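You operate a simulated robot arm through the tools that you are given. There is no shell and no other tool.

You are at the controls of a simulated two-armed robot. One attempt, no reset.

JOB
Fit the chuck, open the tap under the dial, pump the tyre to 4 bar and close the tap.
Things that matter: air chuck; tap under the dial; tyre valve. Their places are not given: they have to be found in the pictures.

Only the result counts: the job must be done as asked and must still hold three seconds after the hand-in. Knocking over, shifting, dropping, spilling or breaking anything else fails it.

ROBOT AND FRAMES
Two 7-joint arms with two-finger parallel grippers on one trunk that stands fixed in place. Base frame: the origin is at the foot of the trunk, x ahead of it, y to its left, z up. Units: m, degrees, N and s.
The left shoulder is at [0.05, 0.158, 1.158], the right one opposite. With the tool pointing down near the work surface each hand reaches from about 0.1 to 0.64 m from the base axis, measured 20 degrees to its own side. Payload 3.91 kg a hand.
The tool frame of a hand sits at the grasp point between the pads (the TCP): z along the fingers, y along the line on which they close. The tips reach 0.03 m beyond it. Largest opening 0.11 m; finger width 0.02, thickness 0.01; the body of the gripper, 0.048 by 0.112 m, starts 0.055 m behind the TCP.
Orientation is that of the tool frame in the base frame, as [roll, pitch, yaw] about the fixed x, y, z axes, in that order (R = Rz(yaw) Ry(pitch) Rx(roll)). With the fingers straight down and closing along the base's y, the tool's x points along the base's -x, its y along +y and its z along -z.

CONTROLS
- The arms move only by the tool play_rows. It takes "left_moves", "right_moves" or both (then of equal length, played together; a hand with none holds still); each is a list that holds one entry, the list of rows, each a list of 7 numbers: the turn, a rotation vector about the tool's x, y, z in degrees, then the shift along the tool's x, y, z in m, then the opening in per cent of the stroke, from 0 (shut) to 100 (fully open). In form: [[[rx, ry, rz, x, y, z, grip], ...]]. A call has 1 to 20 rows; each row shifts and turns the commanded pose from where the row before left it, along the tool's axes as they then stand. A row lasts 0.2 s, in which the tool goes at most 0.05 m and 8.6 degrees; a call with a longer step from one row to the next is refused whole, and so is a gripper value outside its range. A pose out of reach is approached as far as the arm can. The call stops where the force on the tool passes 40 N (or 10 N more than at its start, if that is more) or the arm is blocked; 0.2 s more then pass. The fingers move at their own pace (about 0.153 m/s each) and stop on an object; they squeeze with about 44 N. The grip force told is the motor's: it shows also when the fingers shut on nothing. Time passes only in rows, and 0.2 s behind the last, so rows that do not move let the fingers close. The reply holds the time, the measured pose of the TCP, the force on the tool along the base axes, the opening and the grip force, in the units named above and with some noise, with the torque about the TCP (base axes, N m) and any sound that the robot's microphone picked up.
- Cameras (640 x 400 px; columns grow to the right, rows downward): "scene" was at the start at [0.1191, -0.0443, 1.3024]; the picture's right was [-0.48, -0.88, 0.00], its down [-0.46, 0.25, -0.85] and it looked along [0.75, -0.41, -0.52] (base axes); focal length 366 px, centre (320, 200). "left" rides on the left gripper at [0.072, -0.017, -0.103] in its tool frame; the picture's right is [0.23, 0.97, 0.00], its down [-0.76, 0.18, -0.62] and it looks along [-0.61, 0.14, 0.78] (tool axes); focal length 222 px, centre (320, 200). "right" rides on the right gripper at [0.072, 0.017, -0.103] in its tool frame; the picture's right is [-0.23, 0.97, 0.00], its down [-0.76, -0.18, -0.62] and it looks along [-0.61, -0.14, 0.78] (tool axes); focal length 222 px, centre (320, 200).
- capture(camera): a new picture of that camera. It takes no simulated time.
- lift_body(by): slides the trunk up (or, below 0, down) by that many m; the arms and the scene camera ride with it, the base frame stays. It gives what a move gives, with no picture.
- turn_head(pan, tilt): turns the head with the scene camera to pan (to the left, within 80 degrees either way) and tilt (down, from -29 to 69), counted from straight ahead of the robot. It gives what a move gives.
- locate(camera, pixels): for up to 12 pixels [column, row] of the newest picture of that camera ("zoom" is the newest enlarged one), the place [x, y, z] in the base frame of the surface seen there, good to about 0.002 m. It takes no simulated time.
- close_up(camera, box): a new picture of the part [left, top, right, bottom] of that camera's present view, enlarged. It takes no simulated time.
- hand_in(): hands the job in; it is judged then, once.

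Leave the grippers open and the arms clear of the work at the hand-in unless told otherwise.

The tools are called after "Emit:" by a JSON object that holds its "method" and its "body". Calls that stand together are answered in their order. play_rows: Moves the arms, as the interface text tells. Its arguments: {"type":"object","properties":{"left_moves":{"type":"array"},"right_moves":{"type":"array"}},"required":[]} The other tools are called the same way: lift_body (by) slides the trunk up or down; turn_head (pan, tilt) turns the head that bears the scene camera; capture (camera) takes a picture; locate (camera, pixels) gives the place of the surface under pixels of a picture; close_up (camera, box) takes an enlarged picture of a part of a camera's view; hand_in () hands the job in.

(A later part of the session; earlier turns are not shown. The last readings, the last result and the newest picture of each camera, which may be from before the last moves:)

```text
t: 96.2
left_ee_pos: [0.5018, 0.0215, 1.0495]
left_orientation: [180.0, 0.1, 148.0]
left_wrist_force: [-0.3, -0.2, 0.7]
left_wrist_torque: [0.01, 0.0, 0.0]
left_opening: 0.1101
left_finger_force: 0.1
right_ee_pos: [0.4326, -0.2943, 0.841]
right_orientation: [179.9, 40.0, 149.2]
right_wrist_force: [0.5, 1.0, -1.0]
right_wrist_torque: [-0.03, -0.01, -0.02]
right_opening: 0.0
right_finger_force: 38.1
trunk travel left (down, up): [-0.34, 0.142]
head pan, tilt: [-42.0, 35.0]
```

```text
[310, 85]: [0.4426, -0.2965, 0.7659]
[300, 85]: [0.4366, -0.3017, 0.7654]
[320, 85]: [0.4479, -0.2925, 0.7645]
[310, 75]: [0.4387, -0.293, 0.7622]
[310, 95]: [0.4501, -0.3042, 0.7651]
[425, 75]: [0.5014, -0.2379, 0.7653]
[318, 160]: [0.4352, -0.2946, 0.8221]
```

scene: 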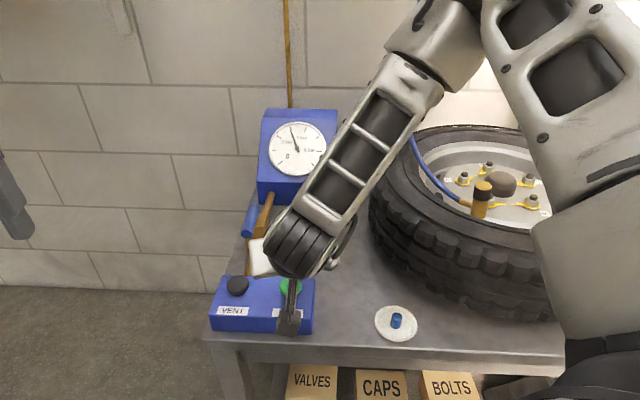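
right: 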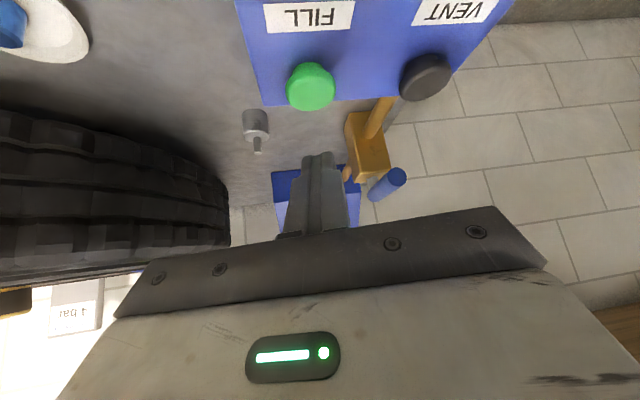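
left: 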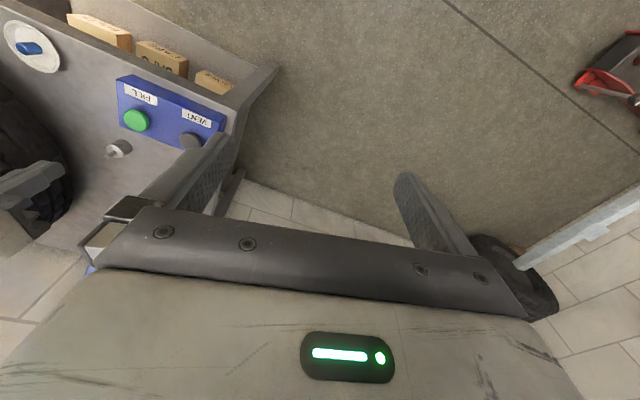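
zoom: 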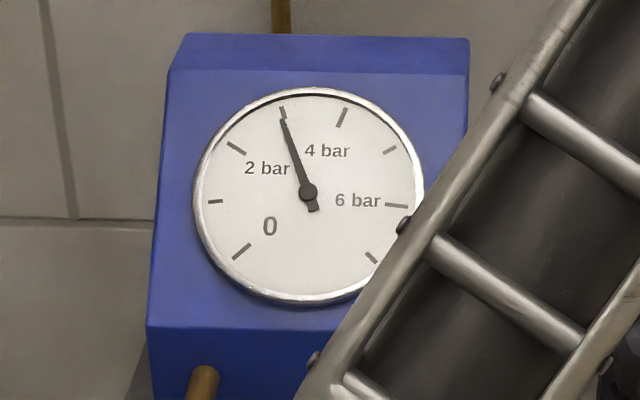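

The baseline is right at the 3 tick. The fingertips are ≈5 cm above FILL. Lowering vertically, slowly near contact.

Emit:
{"method": "play_rows", "body": {"right_moves": [[[0, 0, 0, 0.00965, 0, 0.0115, 0], [0, 0, 0, 0.00965, 0, 0.0115, 0], [0, 0, 0, 0.00965, 0, 0.0115, 0], [0, 0, 0, 0, 0, 0, 0]]]}}

Emit:
{"method": "close_up", "body": {"camera": "right", "box": [220, 20, 440, 220]}}

Emit:
{"method": "capture", "body": {"camera": "scene"}}

```text
t: 97.2
left_ee_pos: [0.5008, 0.0214, 1.0493]
left_orientation: [180.0, -0.1, 148.1]
left_wrist_force: [0.7, 0.7, 0.2]
left_wrist_torque: [-0.02, 0.02, 0.04]
left_opening: 0.1097
left_finger_force: 0.0
right_ee_pos: [0.4316, -0.2959, 0.7942]
right_orientation: [179.9, 40.0, 149.1]
right_wrist_force: [-1.0, -1.2, 0.4]
right_wrist_torque: [0.0, 0.02, -0.01]
right_opening: 0.0001
right_finger_force: 37.2
trunk travel left (down, up): [-0.34, 0.142]
head pan, tilt: [-42.0, 35.0]
```

```text
2.00 times, centred on (330, 120) of right
```

zoom: 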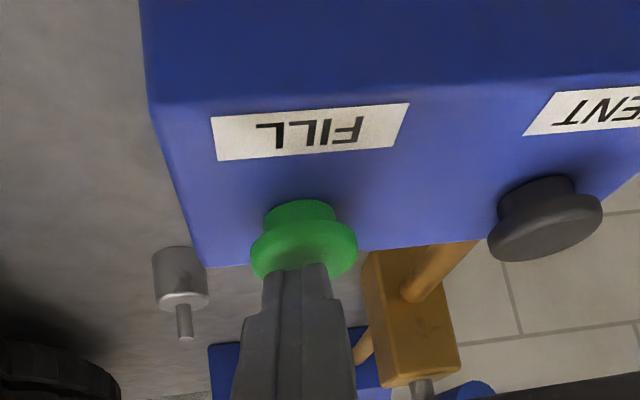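

```text
taken
```

scene: 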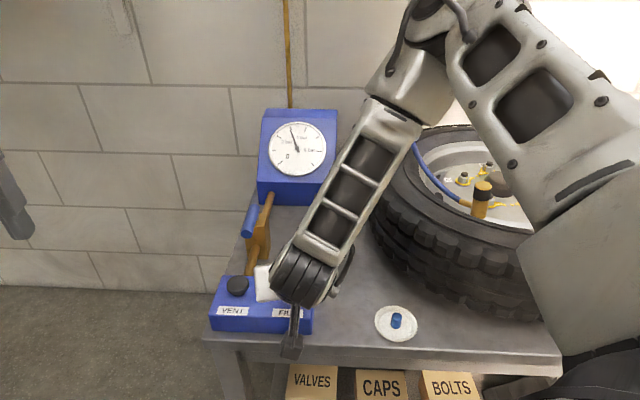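

The tip is ~5 mm above the button but toward its far edge. I'll shift 6 mm toward the robot, then descend in 2 mm steps.

Emit:
{"method": "play_rows", "body": {"right_moves": [[[0, 0, 0, 0.0046, 0, -0.0038, 0], [0, 0, 0, 0.0013, 0, 0.0015, 0], [0, 0, 0, 0.0013, 0, 0.0015, 0], [0, 0, 0, 0, 0, 0, 0]]]}}

Emit:
{"method": "close_up", "body": {"camera": "right", "box": [220, 20, 440, 220]}}

Emit:
{"method": "close_up", "body": {"camera": "scene", "box": [255, 100, 345, 200]}}

```text
t: 98.2
left_ee_pos: [0.5015, 0.0207, 1.0498]
left_orientation: [180.0, 0.0, 148.0]
left_wrist_force: [-0.6, -0.3, 0.1]
left_wrist_torque: [0.0, 0.0, -0.01]
left_opening: 0.1099
left_finger_force: 0.1
right_ee_pos: [0.4264, -0.2912, 0.7909]
right_orientation: [179.8, 39.9, 149.2]
right_wrist_force: [-0.4, 0.7, 1.0]
right_wrist_torque: [0.02, 0.03, 0.0]
right_opening: 0.0001
right_finger_force: 37.7
trunk travel left (down, up): [-0.34, 0.142]
head pan, tilt: [-42.0, 35.0]
```

```text
2.00 times, centred on (330, 120) of right
```

zoom: 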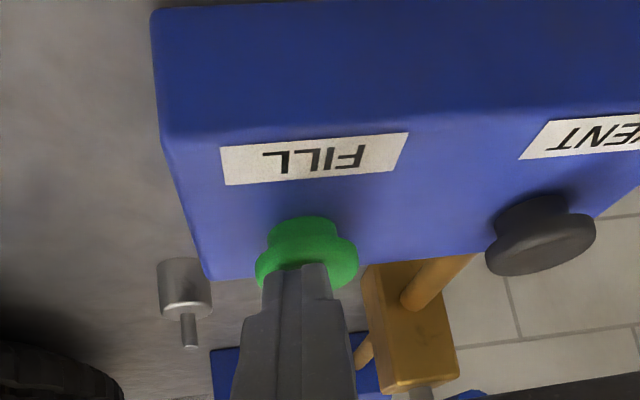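

```text
4.00 times, centred on (300, 150) of scene
```

zoom: 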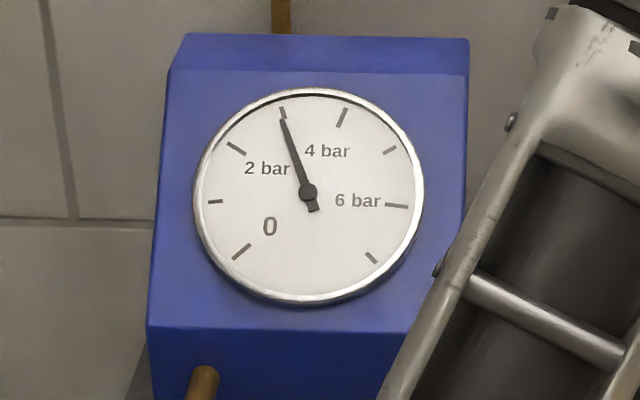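

Just touching (1 N), and the dial is clear at 3. Pressing 2 mm.

Emit:
{"method": "play_rows", "body": {"right_moves": [[[0, 0, 0, 0.0013, 0, 0.0015, 0]]]}}

Emit:
{"method": "close_up", "body": {"camera": "scene", "box": [255, 100, 345, 200]}}

```text
t: 98.6
left_ee_pos: [0.5008, 0.022, 1.0496]
left_orientation: [-179.9, -0.1, 148.1]
left_wrist_force: [0.4, -0.9, -0.9]
left_wrist_torque: [-0.01, -0.02, -0.03]
left_opening: 0.11
left_finger_force: 0.1
right_ee_pos: [0.4274, -0.2929, 0.7915]
right_orientation: [179.9, 40.0, 149.2]
right_wrist_force: [-1.1, 2.2, 1.2]
right_wrist_torque: [0.07, 0.0, -0.01]
right_opening: 0.0
right_finger_force: 37.5
trunk travel left (down, up): [-0.34, 0.142]
head pan, tilt: [-42.0, 35.0]
```

```text
4.00 times, centred on (300, 150) of scene
```

zoom: 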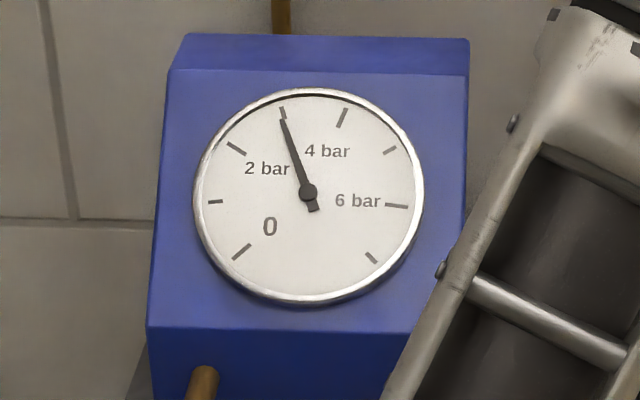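

Light contact, no change on the dial yet. Pressing 2 mm more.

Emit:
{"method": "play_rows", "body": {"right_moves": [[[0, 0, 0, 0.0013, 0, 0.0015, 0]]]}}

Emit:
{"method": "close_up", "body": {"camera": "scene", "box": [255, 100, 345, 200]}}

```text
t: 99.0
left_ee_pos: [0.5004, 0.0205, 1.0497]
left_orientation: [180.0, 0.1, 147.9]
left_wrist_force: [-0.5, -0.2, -0.3]
left_wrist_torque: [-0.03, 0.04, -0.01]
left_opening: 0.11
left_finger_force: 0.1
right_ee_pos: [0.4267, -0.2918, 0.7907]
right_orientation: [180.0, 39.9, 149.3]
right_wrist_force: [-1.4, 2.7, 1.4]
right_wrist_torque: [0.03, 0.09, 0.02]
right_opening: 0.0
right_finger_force: 37.7
right hand out of reach, approached as far as the arm can: row 1
trunk travel left (down, up): [-0.34, 0.142]
head pan, tilt: [-42.0, 35.0]
```

```text
4.00 times, centred on (300, 150) of scene
```

zoom: 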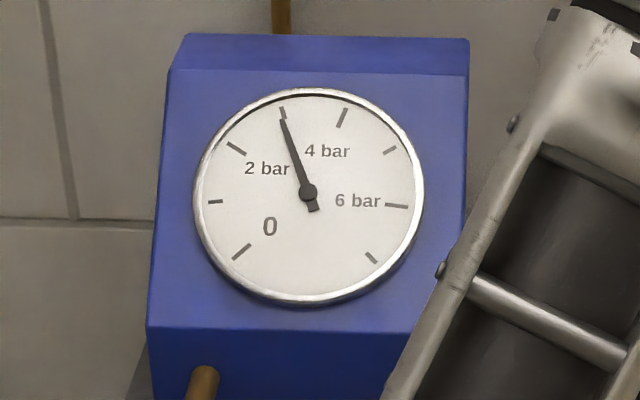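

The arm met a joint limit in this tilt before the button moved. I'll raise a little, reduce the tilt to 28°, and re-approach.

Emit:
{"method": "play_rows", "body": {"right_moves": [[[0, 0, 0, -0.01286, 0, -0.01532, 0], [0, 6, 0, 0, 0, 0, 0], [0, 6, 0, 0, 0, 0, 0], [0, 0, 0, -0.0035, 0.0012, 0.0018, 0], [0, 0, 0, 0, 0, 0, 0]]]}}

Emit:
{"method": "close_up", "body": {"camera": "right", "box": [220, 20, 440, 220]}}

Emit:
{"method": "capture", "body": {"camera": "scene"}}

```text
t: 100.2
left_ee_pos: [0.5016, 0.0215, 1.0487]
left_orientation: [180.0, 0.0, 148.0]
left_wrist_force: [0.1, 0.0, 0.0]
left_wrist_torque: [0.0, -0.01, 0.0]
left_opening: 0.1098
left_finger_force: 0.1
right_ee_pos: [0.4311, -0.2935, 0.8117]
right_orientation: [180.0, 27.9, 149.3]
right_wrist_force: [0.4, -0.6, -1.1]
right_wrist_torque: [-0.03, -0.01, 0.02]
right_opening: 0.0001
right_finger_force: 37.9
trunk travel left (down, up): [-0.34, 0.142]
head pan, tilt: [-42.0, 35.0]
```

```text
2.00 times, centred on (330, 120) of right
```

zoom: 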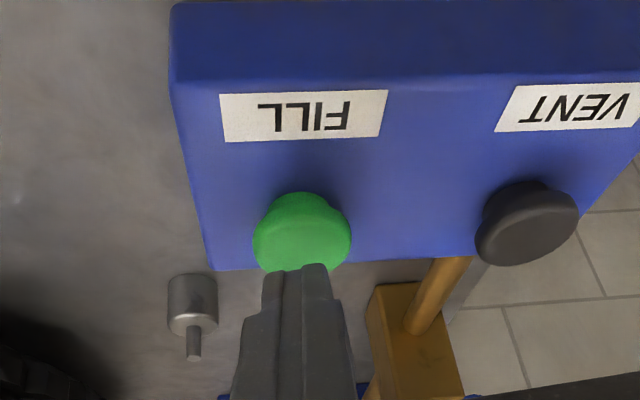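

```text
taken
```

scene: 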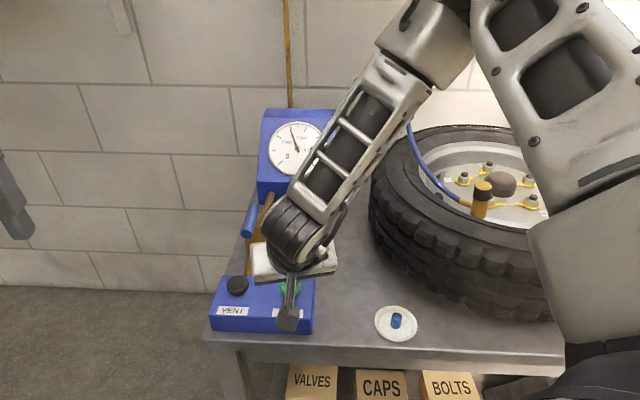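

The needle region remains visible. Descending 15 mm, then small presses.

Emit:
{"method": "play_rows", "body": {"right_moves": [[[0, 0, 0, 0.00352, 0, 0.00662, 0], [0, 0, 0, 0.00352, 0, 0.00662, 0], [0, 0, 0, 0, 0, 0, 0]]]}}

Emit:
{"method": "close_up", "body": {"camera": "right", "box": [220, 20, 440, 220]}}

Emit:
{"method": "close_up", "body": {"camera": "scene", "box": [255, 100, 345, 200]}}

```text
t: 101.0
left_ee_pos: [0.5015, 0.0205, 1.0496]
left_orientation: [-180.0, 0.1, 148.1]
left_wrist_force: [-1.0, -0.1, 0.5]
left_wrist_torque: [0.0, 0.0, -0.01]
left_opening: 0.1101
left_finger_force: 0.2
right_ee_pos: [0.43, -0.2923, 0.7973]
right_orientation: [179.9, 28.1, 149.3]
right_wrist_force: [0.0, -0.1, -0.3]
right_wrist_torque: [-0.02, -0.03, 0.0]
right_opening: 0.0
right_finger_force: 37.8
trunk travel left (down, up): [-0.34, 0.142]
head pan, tilt: [-42.0, 35.0]
```

```text
2.00 times, centred on (330, 120) of right
```

zoom: 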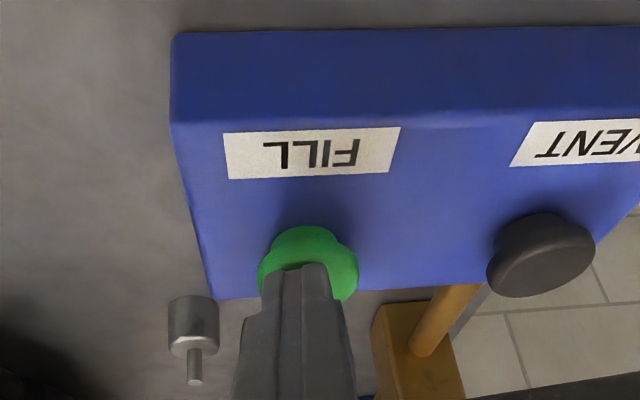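

```text
4.00 times, centred on (300, 150) of scene
```

zoom: 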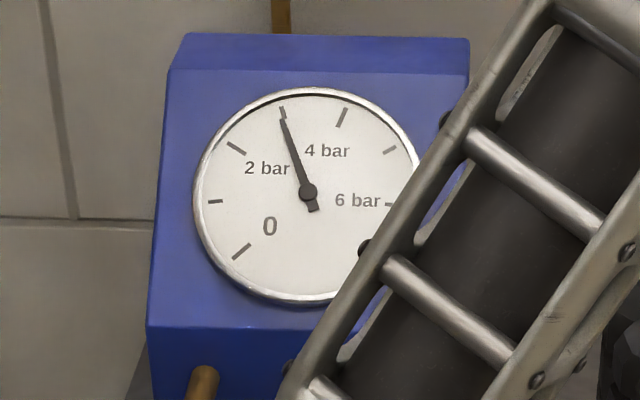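

Emit:
{"method": "play_rows", "body": {"right_moves": [[[0, 0, 0, 0.00094, 0, 0.00177, 0], [0, 0, 0, 0.00094, 0, 0.00177, 0]]]}}

Emit:
{"method": "close_up", "body": {"camera": "scene", "box": [255, 100, 345, 200]}}

```text
t: 101.6
left_ee_pos: [0.5012, 0.021, 1.0497]
left_orientation: [180.0, 0.0, 148.0]
left_wrist_force: [-0.1, -0.1, 0.0]
left_wrist_torque: [-0.01, -0.01, -0.01]
left_opening: 0.1098
left_finger_force: 0.1
right_ee_pos: [0.4309, -0.2926, 0.7927]
right_orientation: [179.9, 28.1, 149.3]
right_wrist_force: [0.0, 0.2, 1.4]
right_wrist_torque: [-0.03, 0.05, 0.01]
right_opening: 0.0001
right_finger_force: 37.9
trunk travel left (down, up): [-0.34, 0.142]
head pan, tilt: [-42.0, 35.0]
```

```text
4.00 times, centred on (300, 150) of scene
```

zoom: 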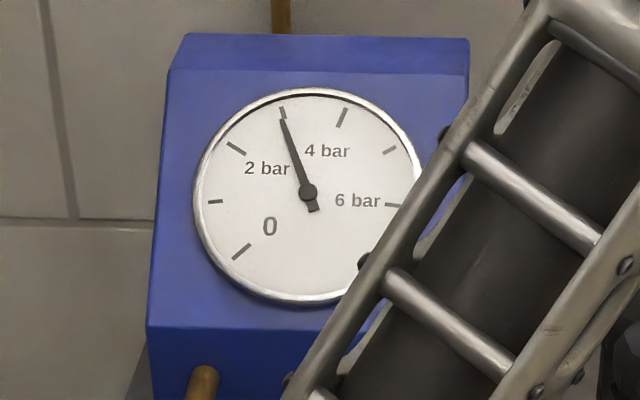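

Contact at 1.4 N. Pressing 2 mm further, a row at a time.

Emit:
{"method": "play_rows", "body": {"right_moves": [[[0, 0, 0, 0.00094, 0, 0.00177, 0]]]}}

Emit:
{"method": "close_up", "body": {"camera": "scene", "box": [255, 100, 345, 200]}}

```text
t: 102.0
left_ee_pos: [0.5012, 0.0224, 1.0501]
left_orientation: [180.0, 0.0, 148.0]
left_wrist_force: [0.5, 0.0, -0.2]
left_wrist_torque: [0.02, 0.01, -0.02]
left_opening: 0.11
left_finger_force: 0.1
right_ee_pos: [0.4309, -0.2936, 0.7904]
right_orientation: [179.9, 28.0, 149.4]
right_wrist_force: [-0.4, 0.0, 2.0]
right_wrist_torque: [0.01, -0.02, 0.03]
right_opening: 0.0
right_finger_force: 37.4
trunk travel left (down, up): [-0.34, 0.142]
head pan, tilt: [-42.0, 35.0]
```

```text
4.00 times, centred on (300, 150) of scene
```

zoom: 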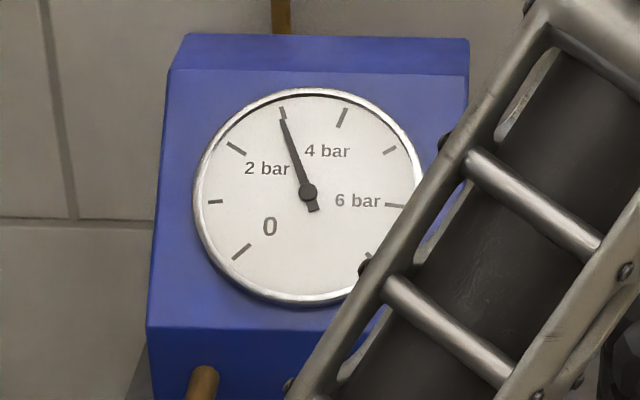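

Emit:
{"method": "play_rows", "body": {"right_moves": [[[0, 0, 0, 0.00094, 0, 0.00177, 0]]]}}

Emit:
{"method": "close_up", "body": {"camera": "scene", "box": [255, 100, 345, 200]}}

```text
t: 102.4
left_ee_pos: [0.5023, 0.0211, 1.0495]
left_orientation: [179.9, 0.0, 148.0]
left_wrist_force: [-0.6, 0.3, 0.9]
left_wrist_torque: [0.01, -0.02, 0.01]
left_opening: 0.1098
left_finger_force: 0.1
right_ee_pos: [0.4297, -0.2936, 0.7875]
right_orientation: [179.9, 28.0, 149.3]
right_wrist_force: [-1.8, 0.3, 3.4]
right_wrist_torque: [0.01, 0.05, 0.04]
right_opening: 0.0001
right_finger_force: 37.8
trunk travel left (down, up): [-0.34, 0.142]
head pan, tilt: [-42.0, 35.0]
heard: click
```

```text
4.00 times, centred on (300, 150) of scene
```

zoom: 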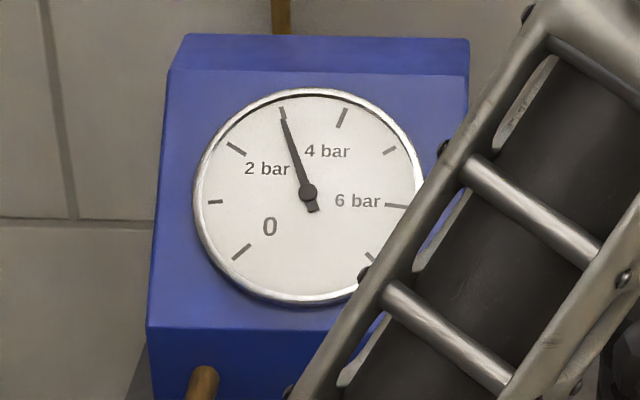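

Heard a click: the button has engaged. Holding for a moment and watching the dial.

Emit:
{"method": "play_rows", "body": {"right_moves": [[[0, 0, 0, 0, 0, 0, 0]]]}}

Emit:
{"method": "close_up", "body": {"camera": "scene", "box": [255, 100, 345, 200]}}

```text
t: 102.8
left_ee_pos: [0.5009, 0.0213, 1.05]
left_orientation: [-180.0, 0.0, 148.0]
left_wrist_force: [0.1, -0.3, 0.2]
left_wrist_torque: [0.02, -0.02, 0.04]
left_opening: 0.11
left_finger_force: 0.0
right_ee_pos: [0.4315, -0.2925, 0.7881]
right_orientation: [180.0, 27.9, 149.2]
right_wrist_force: [-2.0, 0.8, 3.6]
right_wrist_torque: [-0.02, 0.04, 0.02]
right_opening: 0.0
right_finger_force: 37.4
trunk travel left (down, up): [-0.34, 0.142]
head pan, tilt: [-42.0, 35.0]
```

```text
4.00 times, centred on (300, 150) of scene
```

zoom: 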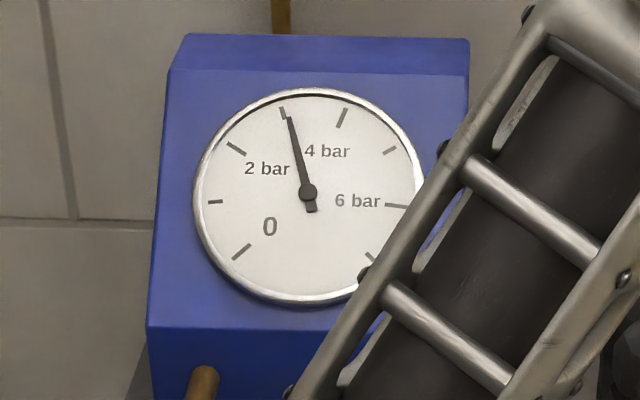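

It is rising slowly (~0.2 bar/s). Holding 1.2 s more.

Emit:
{"method": "play_rows", "body": {"right_moves": [[[0, 0, 0, 0, 0, 0, 0], [0, 0, 0, 0, 0, 0, 0], [0, 0, 0, 0, 0, 0, 0], [0, 0, 0, 0, 0, 0, 0], [0, 0, 0, 0, 0, 0, 0]]]}}

Emit:
{"method": "close_up", "body": {"camera": "scene", "box": [255, 100, 345, 200]}}

```text
t: 104.0
left_ee_pos: [0.5011, 0.022, 1.049]
left_orientation: [179.9, -0.1, 148.0]
left_wrist_force: [0.1, 0.2, 0.7]
left_wrist_torque: [-0.01, -0.04, 0.0]
left_opening: 0.1098
left_finger_force: 0.0
right_ee_pos: [0.4298, -0.2944, 0.7891]
right_orientation: [179.9, 28.0, 149.2]
right_wrist_force: [-1.1, 0.2, 3.1]
right_wrist_torque: [0.0, 0.0, -0.01]
right_opening: 0.0
right_finger_force: 38.0
trunk travel left (down, up): [-0.34, 0.142]
head pan, tilt: [-42.0, 35.0]
```

```text
4.00 times, centred on (300, 150) of scene
```

zoom: 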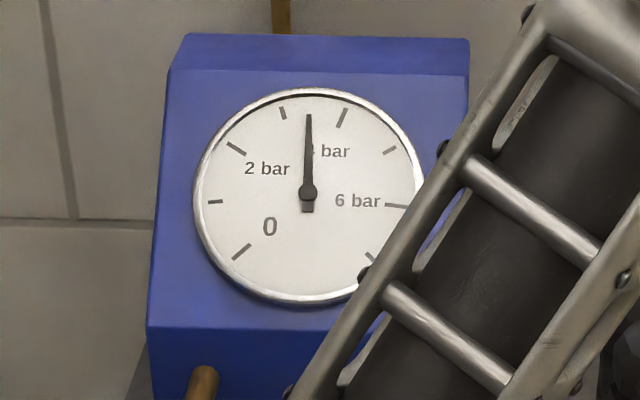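

Now at about 3.4 bar and rising ~0.29 bar/s. Hold 1.2 s more, then check.

Emit:
{"method": "play_rows", "body": {"right_moves": [[[0, 0, 0, 0, 0, 0, 0], [0, 0, 0, 0, 0, 0, 0], [0, 0, 0, 0, 0, 0, 0], [0, 0, 0, 0, 0, 0, 0], [0, 0, 0, 0, 0, 0, 0]]]}}

Emit:
{"method": "close_up", "body": {"camera": "scene", "box": [265, 110, 331, 176]}}

```text
t: 105.2
left_ee_pos: [0.5002, 0.0208, 1.0492]
left_orientation: [-180.0, 0.0, 148.0]
left_wrist_force: [-0.1, 0.0, 0.4]
left_wrist_torque: [0.03, -0.01, -0.03]
left_opening: 0.1101
left_finger_force: 0.1
right_ee_pos: [0.4305, -0.2947, 0.7869]
right_orientation: [179.9, 28.0, 149.2]
right_wrist_force: [-1.3, 0.6, 4.2]
right_wrist_torque: [-0.01, 0.0, 0.0]
right_opening: 0.0
right_finger_force: 37.7
trunk travel left (down, up): [-0.34, 0.142]
head pan, tilt: [-42.0, 35.0]
```

```text
6.06 times, centred on (298, 143) of scene
```

zoom: 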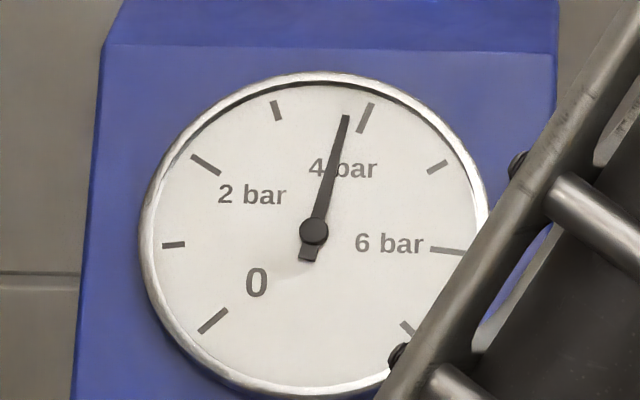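

Now ≈3.78 bar (needle 15°, 4-tick at 24°, ~12.5°/s). Hold one more row, then release.

Emit:
{"method": "play_rows", "body": {"right_moves": [[[0, 0, 0, 0, 0, 0, 0], [0, 0, 0, -0.0047, 0, -0.00885, 0]]]}}

Emit:
{"method": "close_up", "body": {"camera": "scene", "box": [265, 110, 331, 176]}}

```text
t: 105.8
left_ee_pos: [0.5013, 0.0219, 1.0498]
left_orientation: [179.9, 0.0, 148.0]
left_wrist_force: [-0.2, 0.2, -0.4]
left_wrist_torque: [-0.03, -0.01, 0.0]
left_opening: 0.1101
left_finger_force: 0.1
right_ee_pos: [0.4293, -0.2924, 0.7967]
right_orientation: [179.9, 28.0, 149.3]
right_wrist_force: [0.4, 0.0, 0.0]
right_wrist_torque: [0.01, 0.01, 0.0]
right_opening: 0.0
right_finger_force: 37.8
trunk travel left (down, up): [-0.34, 0.142]
head pan, tilt: [-42.0, 35.0]
```

```text
6.06 times, centred on (298, 143) of scene
```

zoom: 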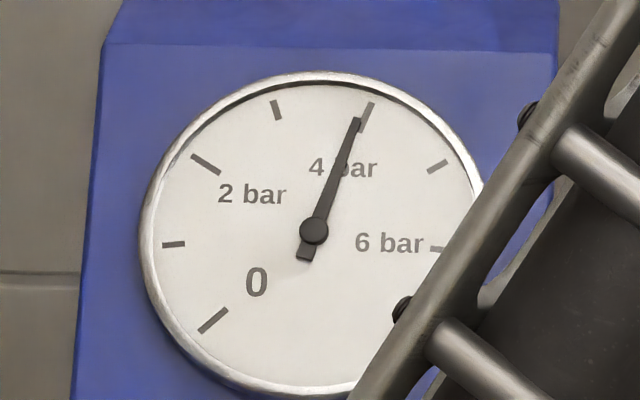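

Released; the needle is at ≈3.94. I'll wait a little to see it settle.

Emit:
{"method": "play_rows", "body": {"right_moves": [[[0, 0, 0, 0, 0, 0, 0], [0, 0, 0, 0, 0, 0, 0], [0, 0, 0, 0, 0, 0, 0], [0, 0, 0, 0, 0, 0, 0]]]}}

Emit:
{"method": "close_up", "body": {"camera": "scene", "box": [278, 112, 322, 156]}}

```text
t: 106.8
left_ee_pos: [0.5014, 0.0208, 1.0507]
left_orientation: [-179.9, 0.0, 147.9]
left_wrist_force: [-0.1, -0.5, -0.1]
left_wrist_torque: [0.0, 0.0, -0.03]
left_opening: 0.11
left_finger_force: 0.2
right_ee_pos: [0.4314, -0.2929, 0.7977]
right_orientation: [180.0, 28.0, 149.2]
right_wrist_force: [-0.1, -0.2, 0.8]
right_wrist_torque: [0.02, 0.04, -0.02]
right_opening: 0.0002
right_finger_force: 37.4
trunk travel left (down, up): [-0.34, 0.142]
head pan, tilt: [-42.0, 35.0]
```

```text
9.09 times, centred on (300, 134) of scene
```

zoom: 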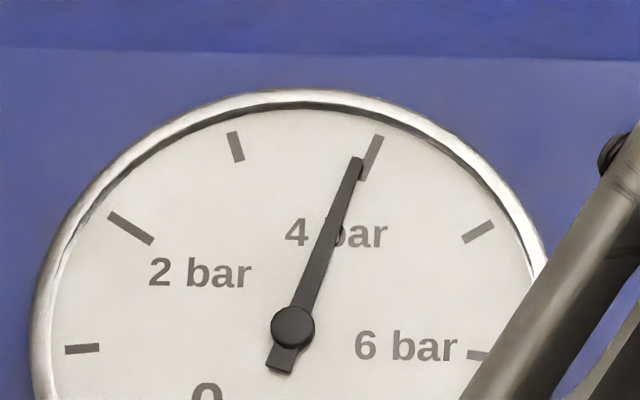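

It settled at about 3.93 bar. A short pulse (press, hold one row, release) should add ≈0.07 bar.

Emit:
{"method": "play_rows", "body": {"right_moves": [[[0, 0, 0, 0.0048, 0, 0.00903, 0], [0, 0, 0, 0, 0, 0, 0], [0, 0, 0, -0.0048, 0, -0.00903, 0], [0, 0, 0, 0, 0, 0, 0], [0, 0, 0, 0, 0, 0, 0], [0, 0, 0, 0, 0, 0, 0]]]}}

Emit:
{"method": "close_up", "body": {"camera": "scene", "box": [278, 112, 322, 156]}}

```text
t: 108.2
left_ee_pos: [0.5021, 0.0213, 1.0489]
left_orientation: [180.0, 0.0, 148.0]
left_wrist_force: [-0.3, 0.2, -0.3]
left_wrist_torque: [0.02, -0.02, 0.01]
left_opening: 0.1097
left_finger_force: 0.1
right_ee_pos: [0.4306, -0.2928, 0.7973]
right_orientation: [179.9, 28.0, 149.2]
right_wrist_force: [0.0, 0.2, 0.2]
right_wrist_torque: [0.02, 0.01, 0.0]
right_opening: 0.0001
right_finger_force: 37.9
trunk travel left (down, up): [-0.34, 0.142]
head pan, tilt: [-42.0, 35.0]
heard: click
```

```text
9.09 times, centred on (300, 134) of scene
```

zoom: 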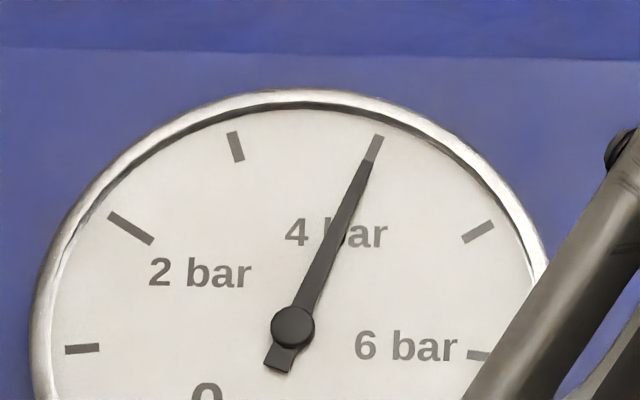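

The needle now covers the 4 bar tick. Next I close the tap: raise the hand and carry it to the far-left side of the lever (its free end is now at (0.557,-0.296)).

Emit:
{"method": "play_rows", "body": {"right_moves": [[[0, 0, 0, -0.01877, 0, -0.0353, 0], [0, 0, 0, -0.01877, 0, -0.0353, 0], [0, 0, 0, -0.01877, 0, -0.0353, 0], [0, 0, 0, -0.0267, 0.02155, 0.0142, 0], [0, 0, 0, -0.0267, 0.02155, 0.0142, 0], [0, 0, 0, -0.0267, 0.02155, 0.0142, 0], [0, 0, 0, -0.0267, 0.02155, 0.0142, 0], [0, 0, 0, 0, 0, 0, 0]]]}}

Emit:
{"method": "capture", "body": {"camera": "scene"}}

Emit:
{"method": "capture", "body": {"camera": "right"}}

```text
t: 110.0
left_ee_pos: [0.5019, 0.0209, 1.0496]
left_orientation: [-179.9, 0.1, 148.0]
left_wrist_force: [0.4, 0.4, -0.3]
left_wrist_torque: [-0.01, 0.02, -0.04]
left_opening: 0.1099
left_finger_force: 0.0
right_ee_pos: [0.58, -0.2809, 0.9162]
right_orientation: [180.0, 28.1, 149.3]
right_wrist_force: [-0.3, 0.3, 0.1]
right_wrist_torque: [-0.03, -0.03, 0.01]
right_opening: 0.0002
right_finger_force: 37.9
trunk travel left (down, up): [-0.34, 0.142]
head pan, tilt: [-42.0, 35.0]
```

```text
taken
```

scene: 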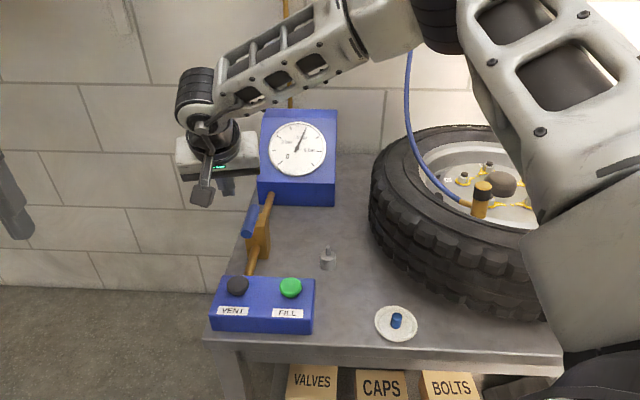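

```text
taken
```

right: 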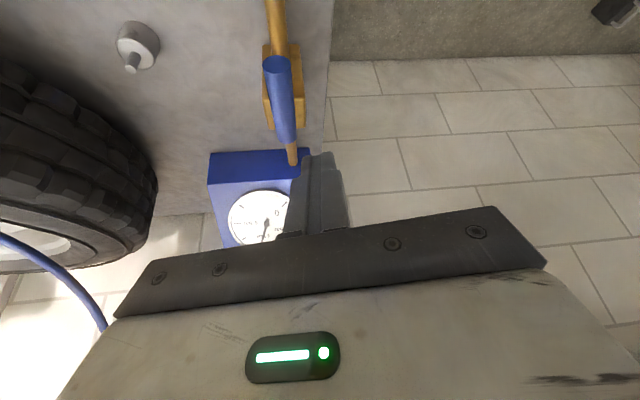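

Reached; the dial still shows 4. Lowering beside the lever.

Emit:
{"method": "play_rows", "body": {"right_moves": [[[0, 0, 0, 0.01032, 0, 0.01943, 0], [0, 0, 0, 0.01032, 0, 0.01943, 0], [0, 0, 0, 0.01032, 0, 0.01943, 0], [0, 0, 0, 0.01032, 0, 0.01943, 0], [0, 0, 0, 0, 0, 0, 0]]]}}

Emit:
{"method": "capture", "body": {"camera": "right"}}

Emit:
{"method": "close_up", "body": {"camera": "scene", "box": [180, 130, 330, 270]}}

```text
t: 111.2
left_ee_pos: [0.4991, 0.0221, 1.0512]
left_orientation: [180.0, 0.2, 148.1]
left_wrist_force: [0.0, -0.3, 0.4]
left_wrist_torque: [-0.01, -0.01, 0.0]
left_opening: 0.1103
left_finger_force: 0.1
right_ee_pos: [0.5644, -0.293, 0.8548]
right_orientation: [179.4, 29.1, 149.1]
right_wrist_force: [2.9, -0.9, 38.4]
right_wrist_torque: [-0.43, -0.19, 0.07]
right_opening: 0.0001
right_finger_force: 38.1
right hand out of reach, approached as far as the arm can: row 3, 4
trunk travel left (down, up): [-0.34, 0.142]
head pan, tilt: [-42.0, 35.0]
```

```text
taken
```

right: 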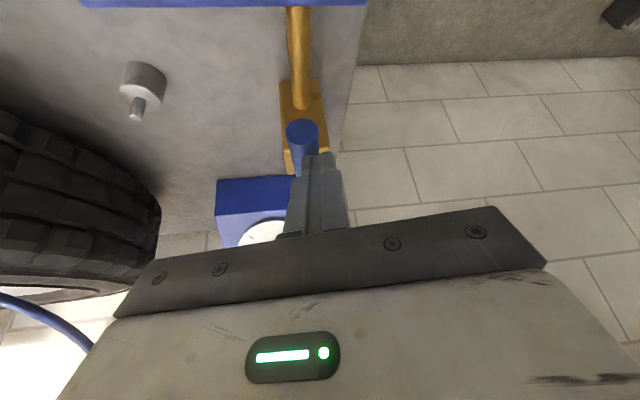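

```text
2.86 times, centred on (255, 200) of scene
```

zoom: 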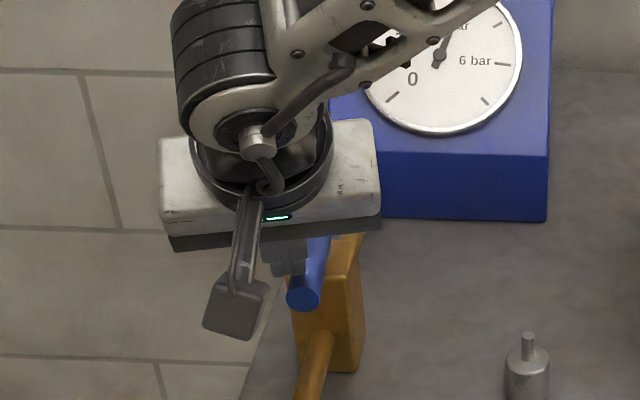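

Out of reach at that height: the fingers came down on top of the lever (38 N). I'll raise right away, then lower the trunk for more reach.

Emit:
{"method": "play_rows", "body": {"right_moves": [[[0, 0, 0, -0.0141, 0, -0.0265, 0], [0, 0, 0, -0.0141, 0, -0.0265, 0], [0, 0, 0, -0.0141, 0, -0.0265, 0], [0, 0, 0, 0, 0, 0, 0]]]}}

Emit:
{"method": "capture", "body": {"camera": "scene"}}

```text
t: 112.2
left_ee_pos: [0.5019, 0.0209, 1.0489]
left_orientation: [-180.0, 0.0, 148.1]
left_wrist_force: [-0.7, 0.8, 0.4]
left_wrist_torque: [-0.03, -0.01, -0.02]
left_opening: 0.1099
left_finger_force: 0.0
right_ee_pos: [0.5624, -0.2936, 0.9351]
right_orientation: [180.0, 27.8, 149.4]
right_wrist_force: [0.9, -0.2, 0.3]
right_wrist_torque: [0.02, 0.01, 0.01]
right_opening: 0.0
right_finger_force: 37.6
trunk travel left (down, up): [-0.34, 0.142]
head pan, tilt: [-42.0, 35.0]
```

```text
taken
```

scene: 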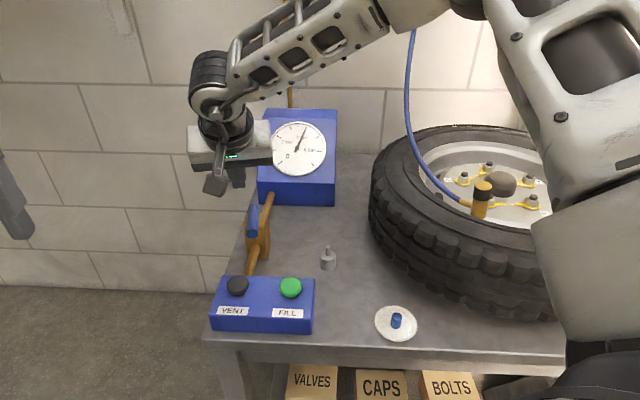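

Lever unharmed. I'll raise the hand 8 cm, then lower the trunk by 0.1 m.

Emit:
{"method": "play_rows", "body": {"right_moves": [[[0, 0, 0, -0.01877, 0, -0.0353, 0], [0, 0, 0, -0.01877, 0, -0.0353, 0], [0, 0, 0, 0, 0, 0, 0]]]}}

Emit:
{"method": "lift_body", "body": {"by": -0.1}}

Emit:
{"method": "capture", "body": {"camera": "scene"}}

```text
t: 113.0
left_ee_pos: [0.5016, 0.0204, 1.0503]
left_orientation: [180.0, 0.0, 148.0]
left_wrist_force: [0.4, -0.1, 0.3]
left_wrist_torque: [-0.03, -0.02, -0.01]
left_opening: 0.1102
left_finger_force: 0.0
right_ee_pos: [0.5625, -0.2924, 1.0162]
right_orientation: [-179.9, 28.0, 149.3]
right_wrist_force: [0.5, -0.4, 0.8]
right_wrist_torque: [-0.02, 0.0, 0.03]
right_opening: 0.0003
right_finger_force: 37.8
trunk travel left (down, up): [-0.34, 0.142]
head pan, tilt: [-42.0, 35.0]
```

```text
t: 114.3
left_ee_pos: [0.5014, 0.0207, 0.9488]
left_orientation: [-179.9, 0.0, 148.0]
left_wrist_force: [-0.1, 0.9, -0.6]
left_wrist_torque: [-0.03, -0.02, 0.01]
left_opening: 0.1101
left_finger_force: 0.1
right_ee_pos: [0.5612, -0.2932, 0.9161]
right_orientation: [179.8, 28.0, 149.2]
right_wrist_force: [0.6, 0.2, 0.5]
right_wrist_torque: [0.04, 0.0, 0.02]
right_opening: 0.0
right_finger_force: 36.9
trunk travel left (down, up): [-0.24, 0.242]
head pan, tilt: [-42.0, 35.0]
```

```text
taken
```

scene: 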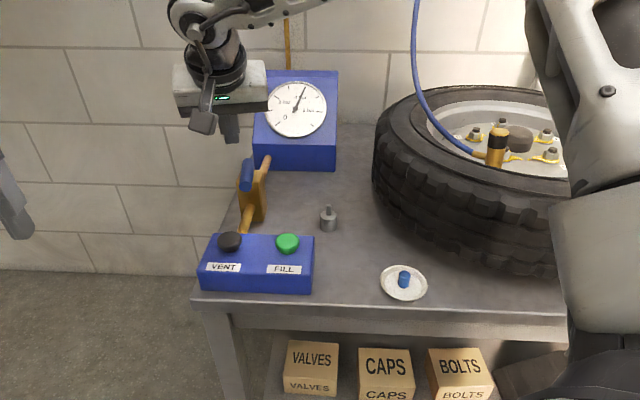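

Now go to (0.579,-0.281) and descend in two stages, checking reach.

Emit:
{"method": "play_rows", "body": {"right_moves": [[[0, 0, 0, -0.0076, 0.0197, 0.0041, 0], [0, 0, 0, 0.00938, 0, 0.01766, 0], [0, 0, 0, 0.00938, 0, 0.01766, 0], [0, 0, 0, 0, 0, 0, 0]]]}}

Emit:
{"method": "capture", "body": {"camera": "right"}}

```text
t: 115.3
left_ee_pos: [0.5009, 0.0212, 0.9493]
left_orientation: [179.9, 0.1, 148.0]
left_wrist_force: [0.0, 0.0, 0.4]
left_wrist_torque: [0.01, 0.02, -0.01]
left_opening: 0.1097
left_finger_force: 0.1
right_ee_pos: [0.5802, -0.2803, 0.8748]
right_orientation: [-180.0, 28.0, 149.2]
right_wrist_force: [-0.7, 0.0, 0.0]
right_wrist_torque: [-0.05, 0.03, 0.0]
right_opening: 0.0
right_finger_force: 37.5
trunk travel left (down, up): [-0.24, 0.242]
head pan, tilt: [-42.0, 35.0]
```

```text
taken
```

right: 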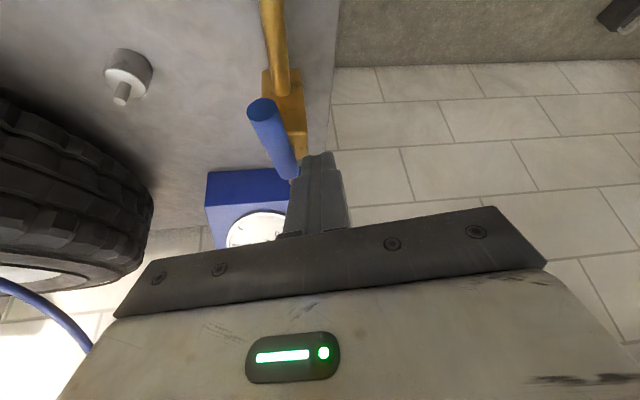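

Emit:
{"method": "locate", "body": {"camera": "right", "pixels": [[262, 118], [267, 130], [273, 142], [279, 155], [285, 168]]}}

Emit:
{"method": "close_up", "body": {"camera": "right", "box": [220, 80, 360, 220]}}

```text
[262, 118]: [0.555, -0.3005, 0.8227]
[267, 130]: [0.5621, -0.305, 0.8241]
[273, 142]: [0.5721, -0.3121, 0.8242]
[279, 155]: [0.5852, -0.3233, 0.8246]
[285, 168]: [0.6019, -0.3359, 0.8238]
```

```text
2.86 times, centred on (290, 150) of right
```

zoom: 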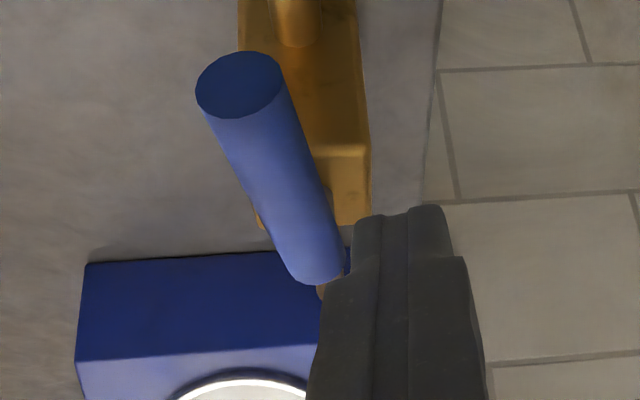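

The lever sits at azimuth ~143° (nudged ~5° toward closed). My fingers are beside it on the left with ~16 mm of gap. Descending 45 mm.

Emit:
{"method": "play_rows", "body": {"right_moves": [[[0, 0, 0, 0.00704, 0, 0.01325, 0], [0, 0, 0, 0.00704, 0, 0.01325, 0], [0, 0, 0, 0.00704, 0, 0.01325, 0], [0, 0, 0, 0, 0, 0, 0]]]}}

Emit:
{"method": "capture", "body": {"camera": "right"}}

```text
t: 116.3
left_ee_pos: [0.501, 0.0208, 0.9492]
left_orientation: [-179.9, 0.0, 148.0]
left_wrist_force: [-0.3, -0.8, 0.0]
left_wrist_torque: [0.03, -0.01, 0.06]
left_opening: 0.1099
left_finger_force: 0.1
right_ee_pos: [0.5785, -0.2818, 0.8304]
right_orientation: [179.9, 28.0, 149.2]
right_wrist_force: [-0.5, 0.5, -0.4]
right_wrist_torque: [0.02, -0.02, 0.02]
right_opening: 0.0003
right_finger_force: 38.2
trunk travel left (down, up): [-0.24, 0.242]
head pan, tilt: [-42.0, 35.0]
```

```text
taken
```

right: 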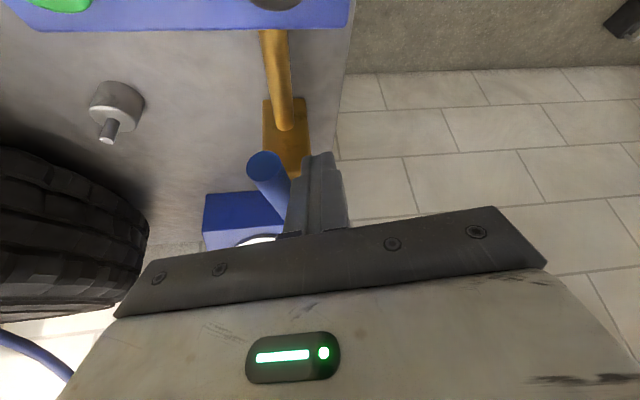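

Clear. Pushing the lever along the arc toward closed: three steps, then look.

Emit:
{"method": "play_rows", "body": {"right_moves": [[[0, 0, 0, 0.00198, -0.0064, -0.00105, 0], [0, 0, 0, 0.00198, -0.0064, -0.00105, 0], [0, 0, 0, 0.00207, -0.00594, -0.0011, 0], [0, 0, 0, 0.00207, -0.00594, -0.0011, 0], [0, 0, 0, 0.00096, -0.00629, -0.0005, 0], [0, 0, 0, 0.00096, -0.00629, -0.0005, 0], [0, 0, 0, 0, 0, 0, 0]]]}}

Emit:
{"method": "capture", "body": {"camera": "right"}}

```text
t: 117.9
left_ee_pos: [0.5014, 0.021, 0.9498]
left_orientation: [180.0, 0.0, 147.9]
left_wrist_force: [-1.1, -0.1, 0.5]
left_wrist_torque: [0.0, -0.03, 0.01]
left_opening: 0.1098
left_finger_force: 0.0
right_ee_pos: [0.5497, -0.307, 0.8306]
right_orientation: [180.0, 27.9, 149.2]
right_wrist_force: [0.5, 1.0, -0.3]
right_wrist_torque: [0.03, 0.0, -0.01]
right_opening: 0.0
right_finger_force: 38.2
trunk travel left (down, up): [-0.24, 0.242]
head pan, tilt: [-42.0, 35.0]
```

```text
taken
```

right: 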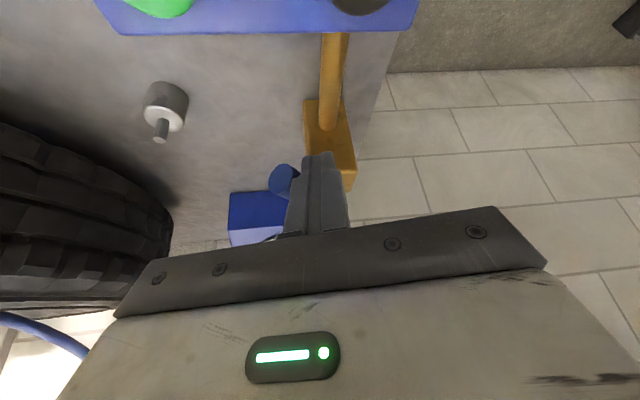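

The lever moves with the fingers. Continuing.

Emit:
{"method": "play_rows", "body": {"right_moves": [[[0, 0, 0, -0.00022, -0.00637, 0.00011, 0], [0, 0, 0, -0.00022, -0.00637, 0.00011, 0], [0, 0, 0, -0.00135, -0.00618, 0.00072, 0], [0, 0, 0, -0.00135, -0.00618, 0.00072, 0], [0, 0, 0, -0.00249, -0.00571, 0.00132, 0], [0, 0, 0, -0.00249, -0.00571, 0.00132, 0], [0, 0, 0, 0, 0, 0, 0]]]}}

Emit:
{"method": "capture", "body": {"camera": "right"}}

Emit:
{"method": "capture", "body": {"camera": "scene"}}

```text
t: 119.5
left_ee_pos: [0.5002, 0.0209, 0.9489]
left_orientation: [-179.9, 0.0, 148.0]
left_wrist_force: [-0.4, 0.7, 0.4]
left_wrist_torque: [-0.02, 0.0, 0.0]
left_opening: 0.1099
left_finger_force: 0.1
right_ee_pos: [0.5391, -0.3449, 0.8299]
right_orientation: [179.9, 28.0, 149.2]
right_wrist_force: [0.7, 0.4, -1.5]
right_wrist_torque: [0.07, 0.03, -0.01]
right_opening: 0.0003
right_finger_force: 37.4
trunk travel left (down, up): [-0.24, 0.242]
head pan, tilt: [-42.0, 35.0]
```

```text
taken
```

right: 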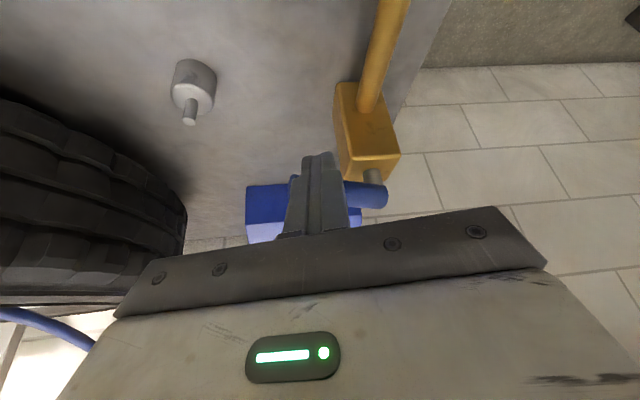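

```text
taken
```

scene: 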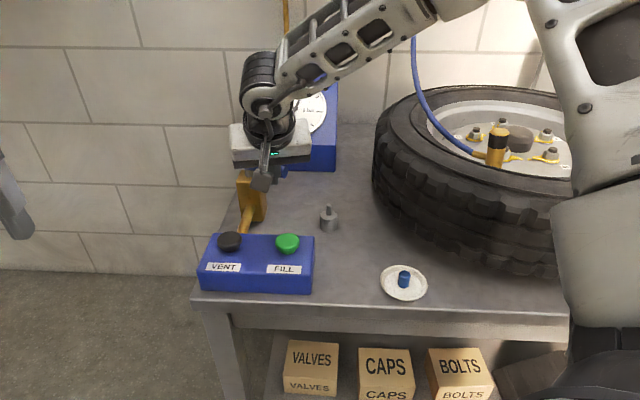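

Emit:
{"method": "play_rows", "body": {"right_moves": [[[0, 0, 0, -0.0035, -0.00498, 0.00186, 0], [0, 0, 0, -0.0035, -0.00498, 0.00186, 0], [0, 0, 0, -0.00433, -0.00412, 0.0023, 0], [0, 0, 0, 0, 0, 0, 0]]]}}

Emit:
{"method": "capture", "body": {"camera": "right"}}

```text
t: 120.5
left_ee_pos: [0.5019, 0.0212, 0.9489]
left_orientation: [180.0, 0.0, 148.0]
left_wrist_force: [0.2, 0.2, -0.4]
left_wrist_torque: [-0.01, 0.01, 0.03]
left_opening: 0.1103
left_finger_force: 0.1
right_ee_pos: [0.543, -0.3622, 0.8299]
right_orientation: [-180.0, 28.1, 149.2]
right_wrist_force: [0.9, -1.1, 0.1]
right_wrist_torque: [0.01, 0.0, 0.01]
right_opening: 0.0
right_finger_force: 37.6
trunk travel left (down, up): [-0.24, 0.242]
head pan, tilt: [-42.0, 35.0]
```

```text
taken
```

right: 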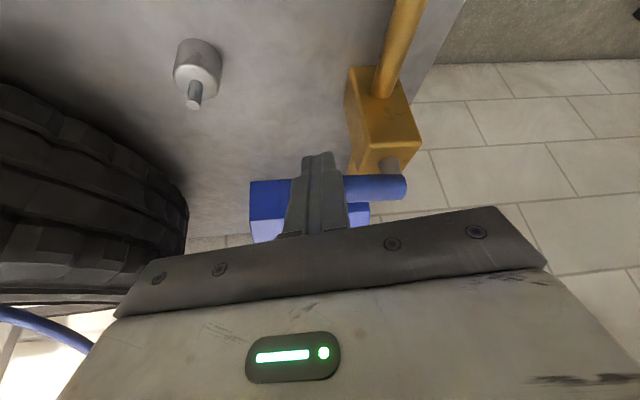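

I'll back off toward the robot and up to inspect the lever's angle.

Emit:
{"method": "play_rows", "body": {"right_moves": [[[0, 0, 0, 0.0125, 0.003, -0.0066, 0], [0, 0, 0, 0.0125, 0.003, -0.0066, 0], [0, 0, 0, -0.01877, 0, -0.0353, 0], [0, 0, 0, -0.01877, 0, -0.0353, 0], [0, 0, 0, 0.03, -0.02, -0.015, 0], [0, 0, 0, 0, 0, 0, 0]]]}}

Emit:
{"method": "capture", "body": {"camera": "right"}}

Emit:
{"method": "capture", "body": {"camera": "scene"}}

```text
t: 121.9
left_ee_pos: [0.5012, 0.0206, 0.9488]
left_orientation: [-180.0, 0.0, 148.0]
left_wrist_force: [0.6, 0.3, 0.4]
left_wrist_torque: [-0.02, 0.01, -0.01]
left_opening: 0.1097
left_finger_force: 0.0
right_ee_pos: [0.4845, -0.3426, 0.9115]
right_orientation: [180.0, 28.0, 149.2]
right_wrist_force: [0.2, 0.7, -0.3]
right_wrist_torque: [-0.01, -0.05, -0.02]
right_opening: 0.0
right_finger_force: 37.5
trunk travel left (down, up): [-0.24, 0.242]
head pan, tilt: [-42.0, 35.0]
```

```text
taken
```

right: 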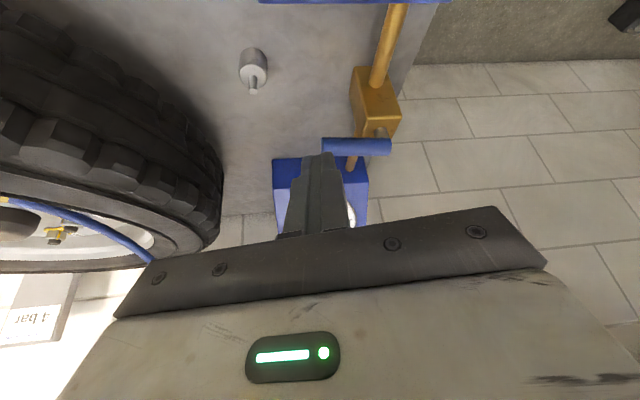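

```text
taken
```

scene: 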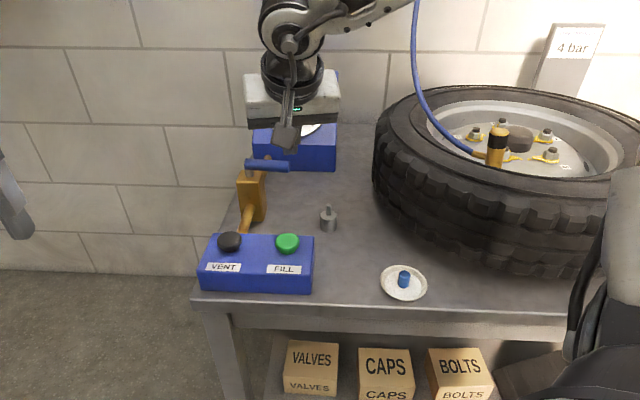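

The lever is across the pipe again. I'll measure its angle and compare with the starting one.

Emit:
{"method": "locate", "body": {"camera": "right", "pixels": [[325, 143], [335, 144], [345, 145], [355, 146], [365, 146], [375, 147], [385, 147]]}}

Emit:
{"method": "close_up", "body": {"camera": "scene", "box": [225, 130, 325, 240]}}

Emit:
{"method": "locate", "body": {"camera": "scene", "pixels": [[248, 163], [254, 164], [260, 164], [266, 165], [272, 165], [278, 166], [285, 167]]}}

```text
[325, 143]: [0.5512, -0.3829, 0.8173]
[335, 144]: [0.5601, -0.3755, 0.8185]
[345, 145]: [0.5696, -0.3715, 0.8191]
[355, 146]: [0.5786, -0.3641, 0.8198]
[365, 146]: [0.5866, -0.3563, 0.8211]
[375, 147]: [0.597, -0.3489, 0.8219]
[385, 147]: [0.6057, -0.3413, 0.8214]
```

```text
3.64 times, centred on (275, 185) of scene
```

zoom: 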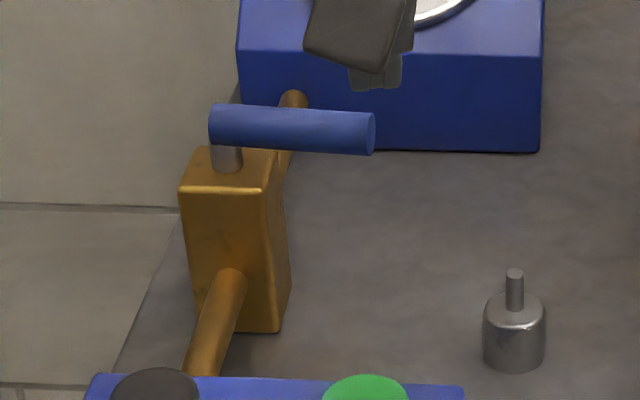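

```text
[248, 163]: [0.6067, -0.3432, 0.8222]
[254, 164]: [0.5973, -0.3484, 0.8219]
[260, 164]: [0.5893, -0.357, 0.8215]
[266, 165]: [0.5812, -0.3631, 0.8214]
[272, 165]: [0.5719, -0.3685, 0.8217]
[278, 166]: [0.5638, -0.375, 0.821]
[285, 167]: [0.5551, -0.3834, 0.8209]
```

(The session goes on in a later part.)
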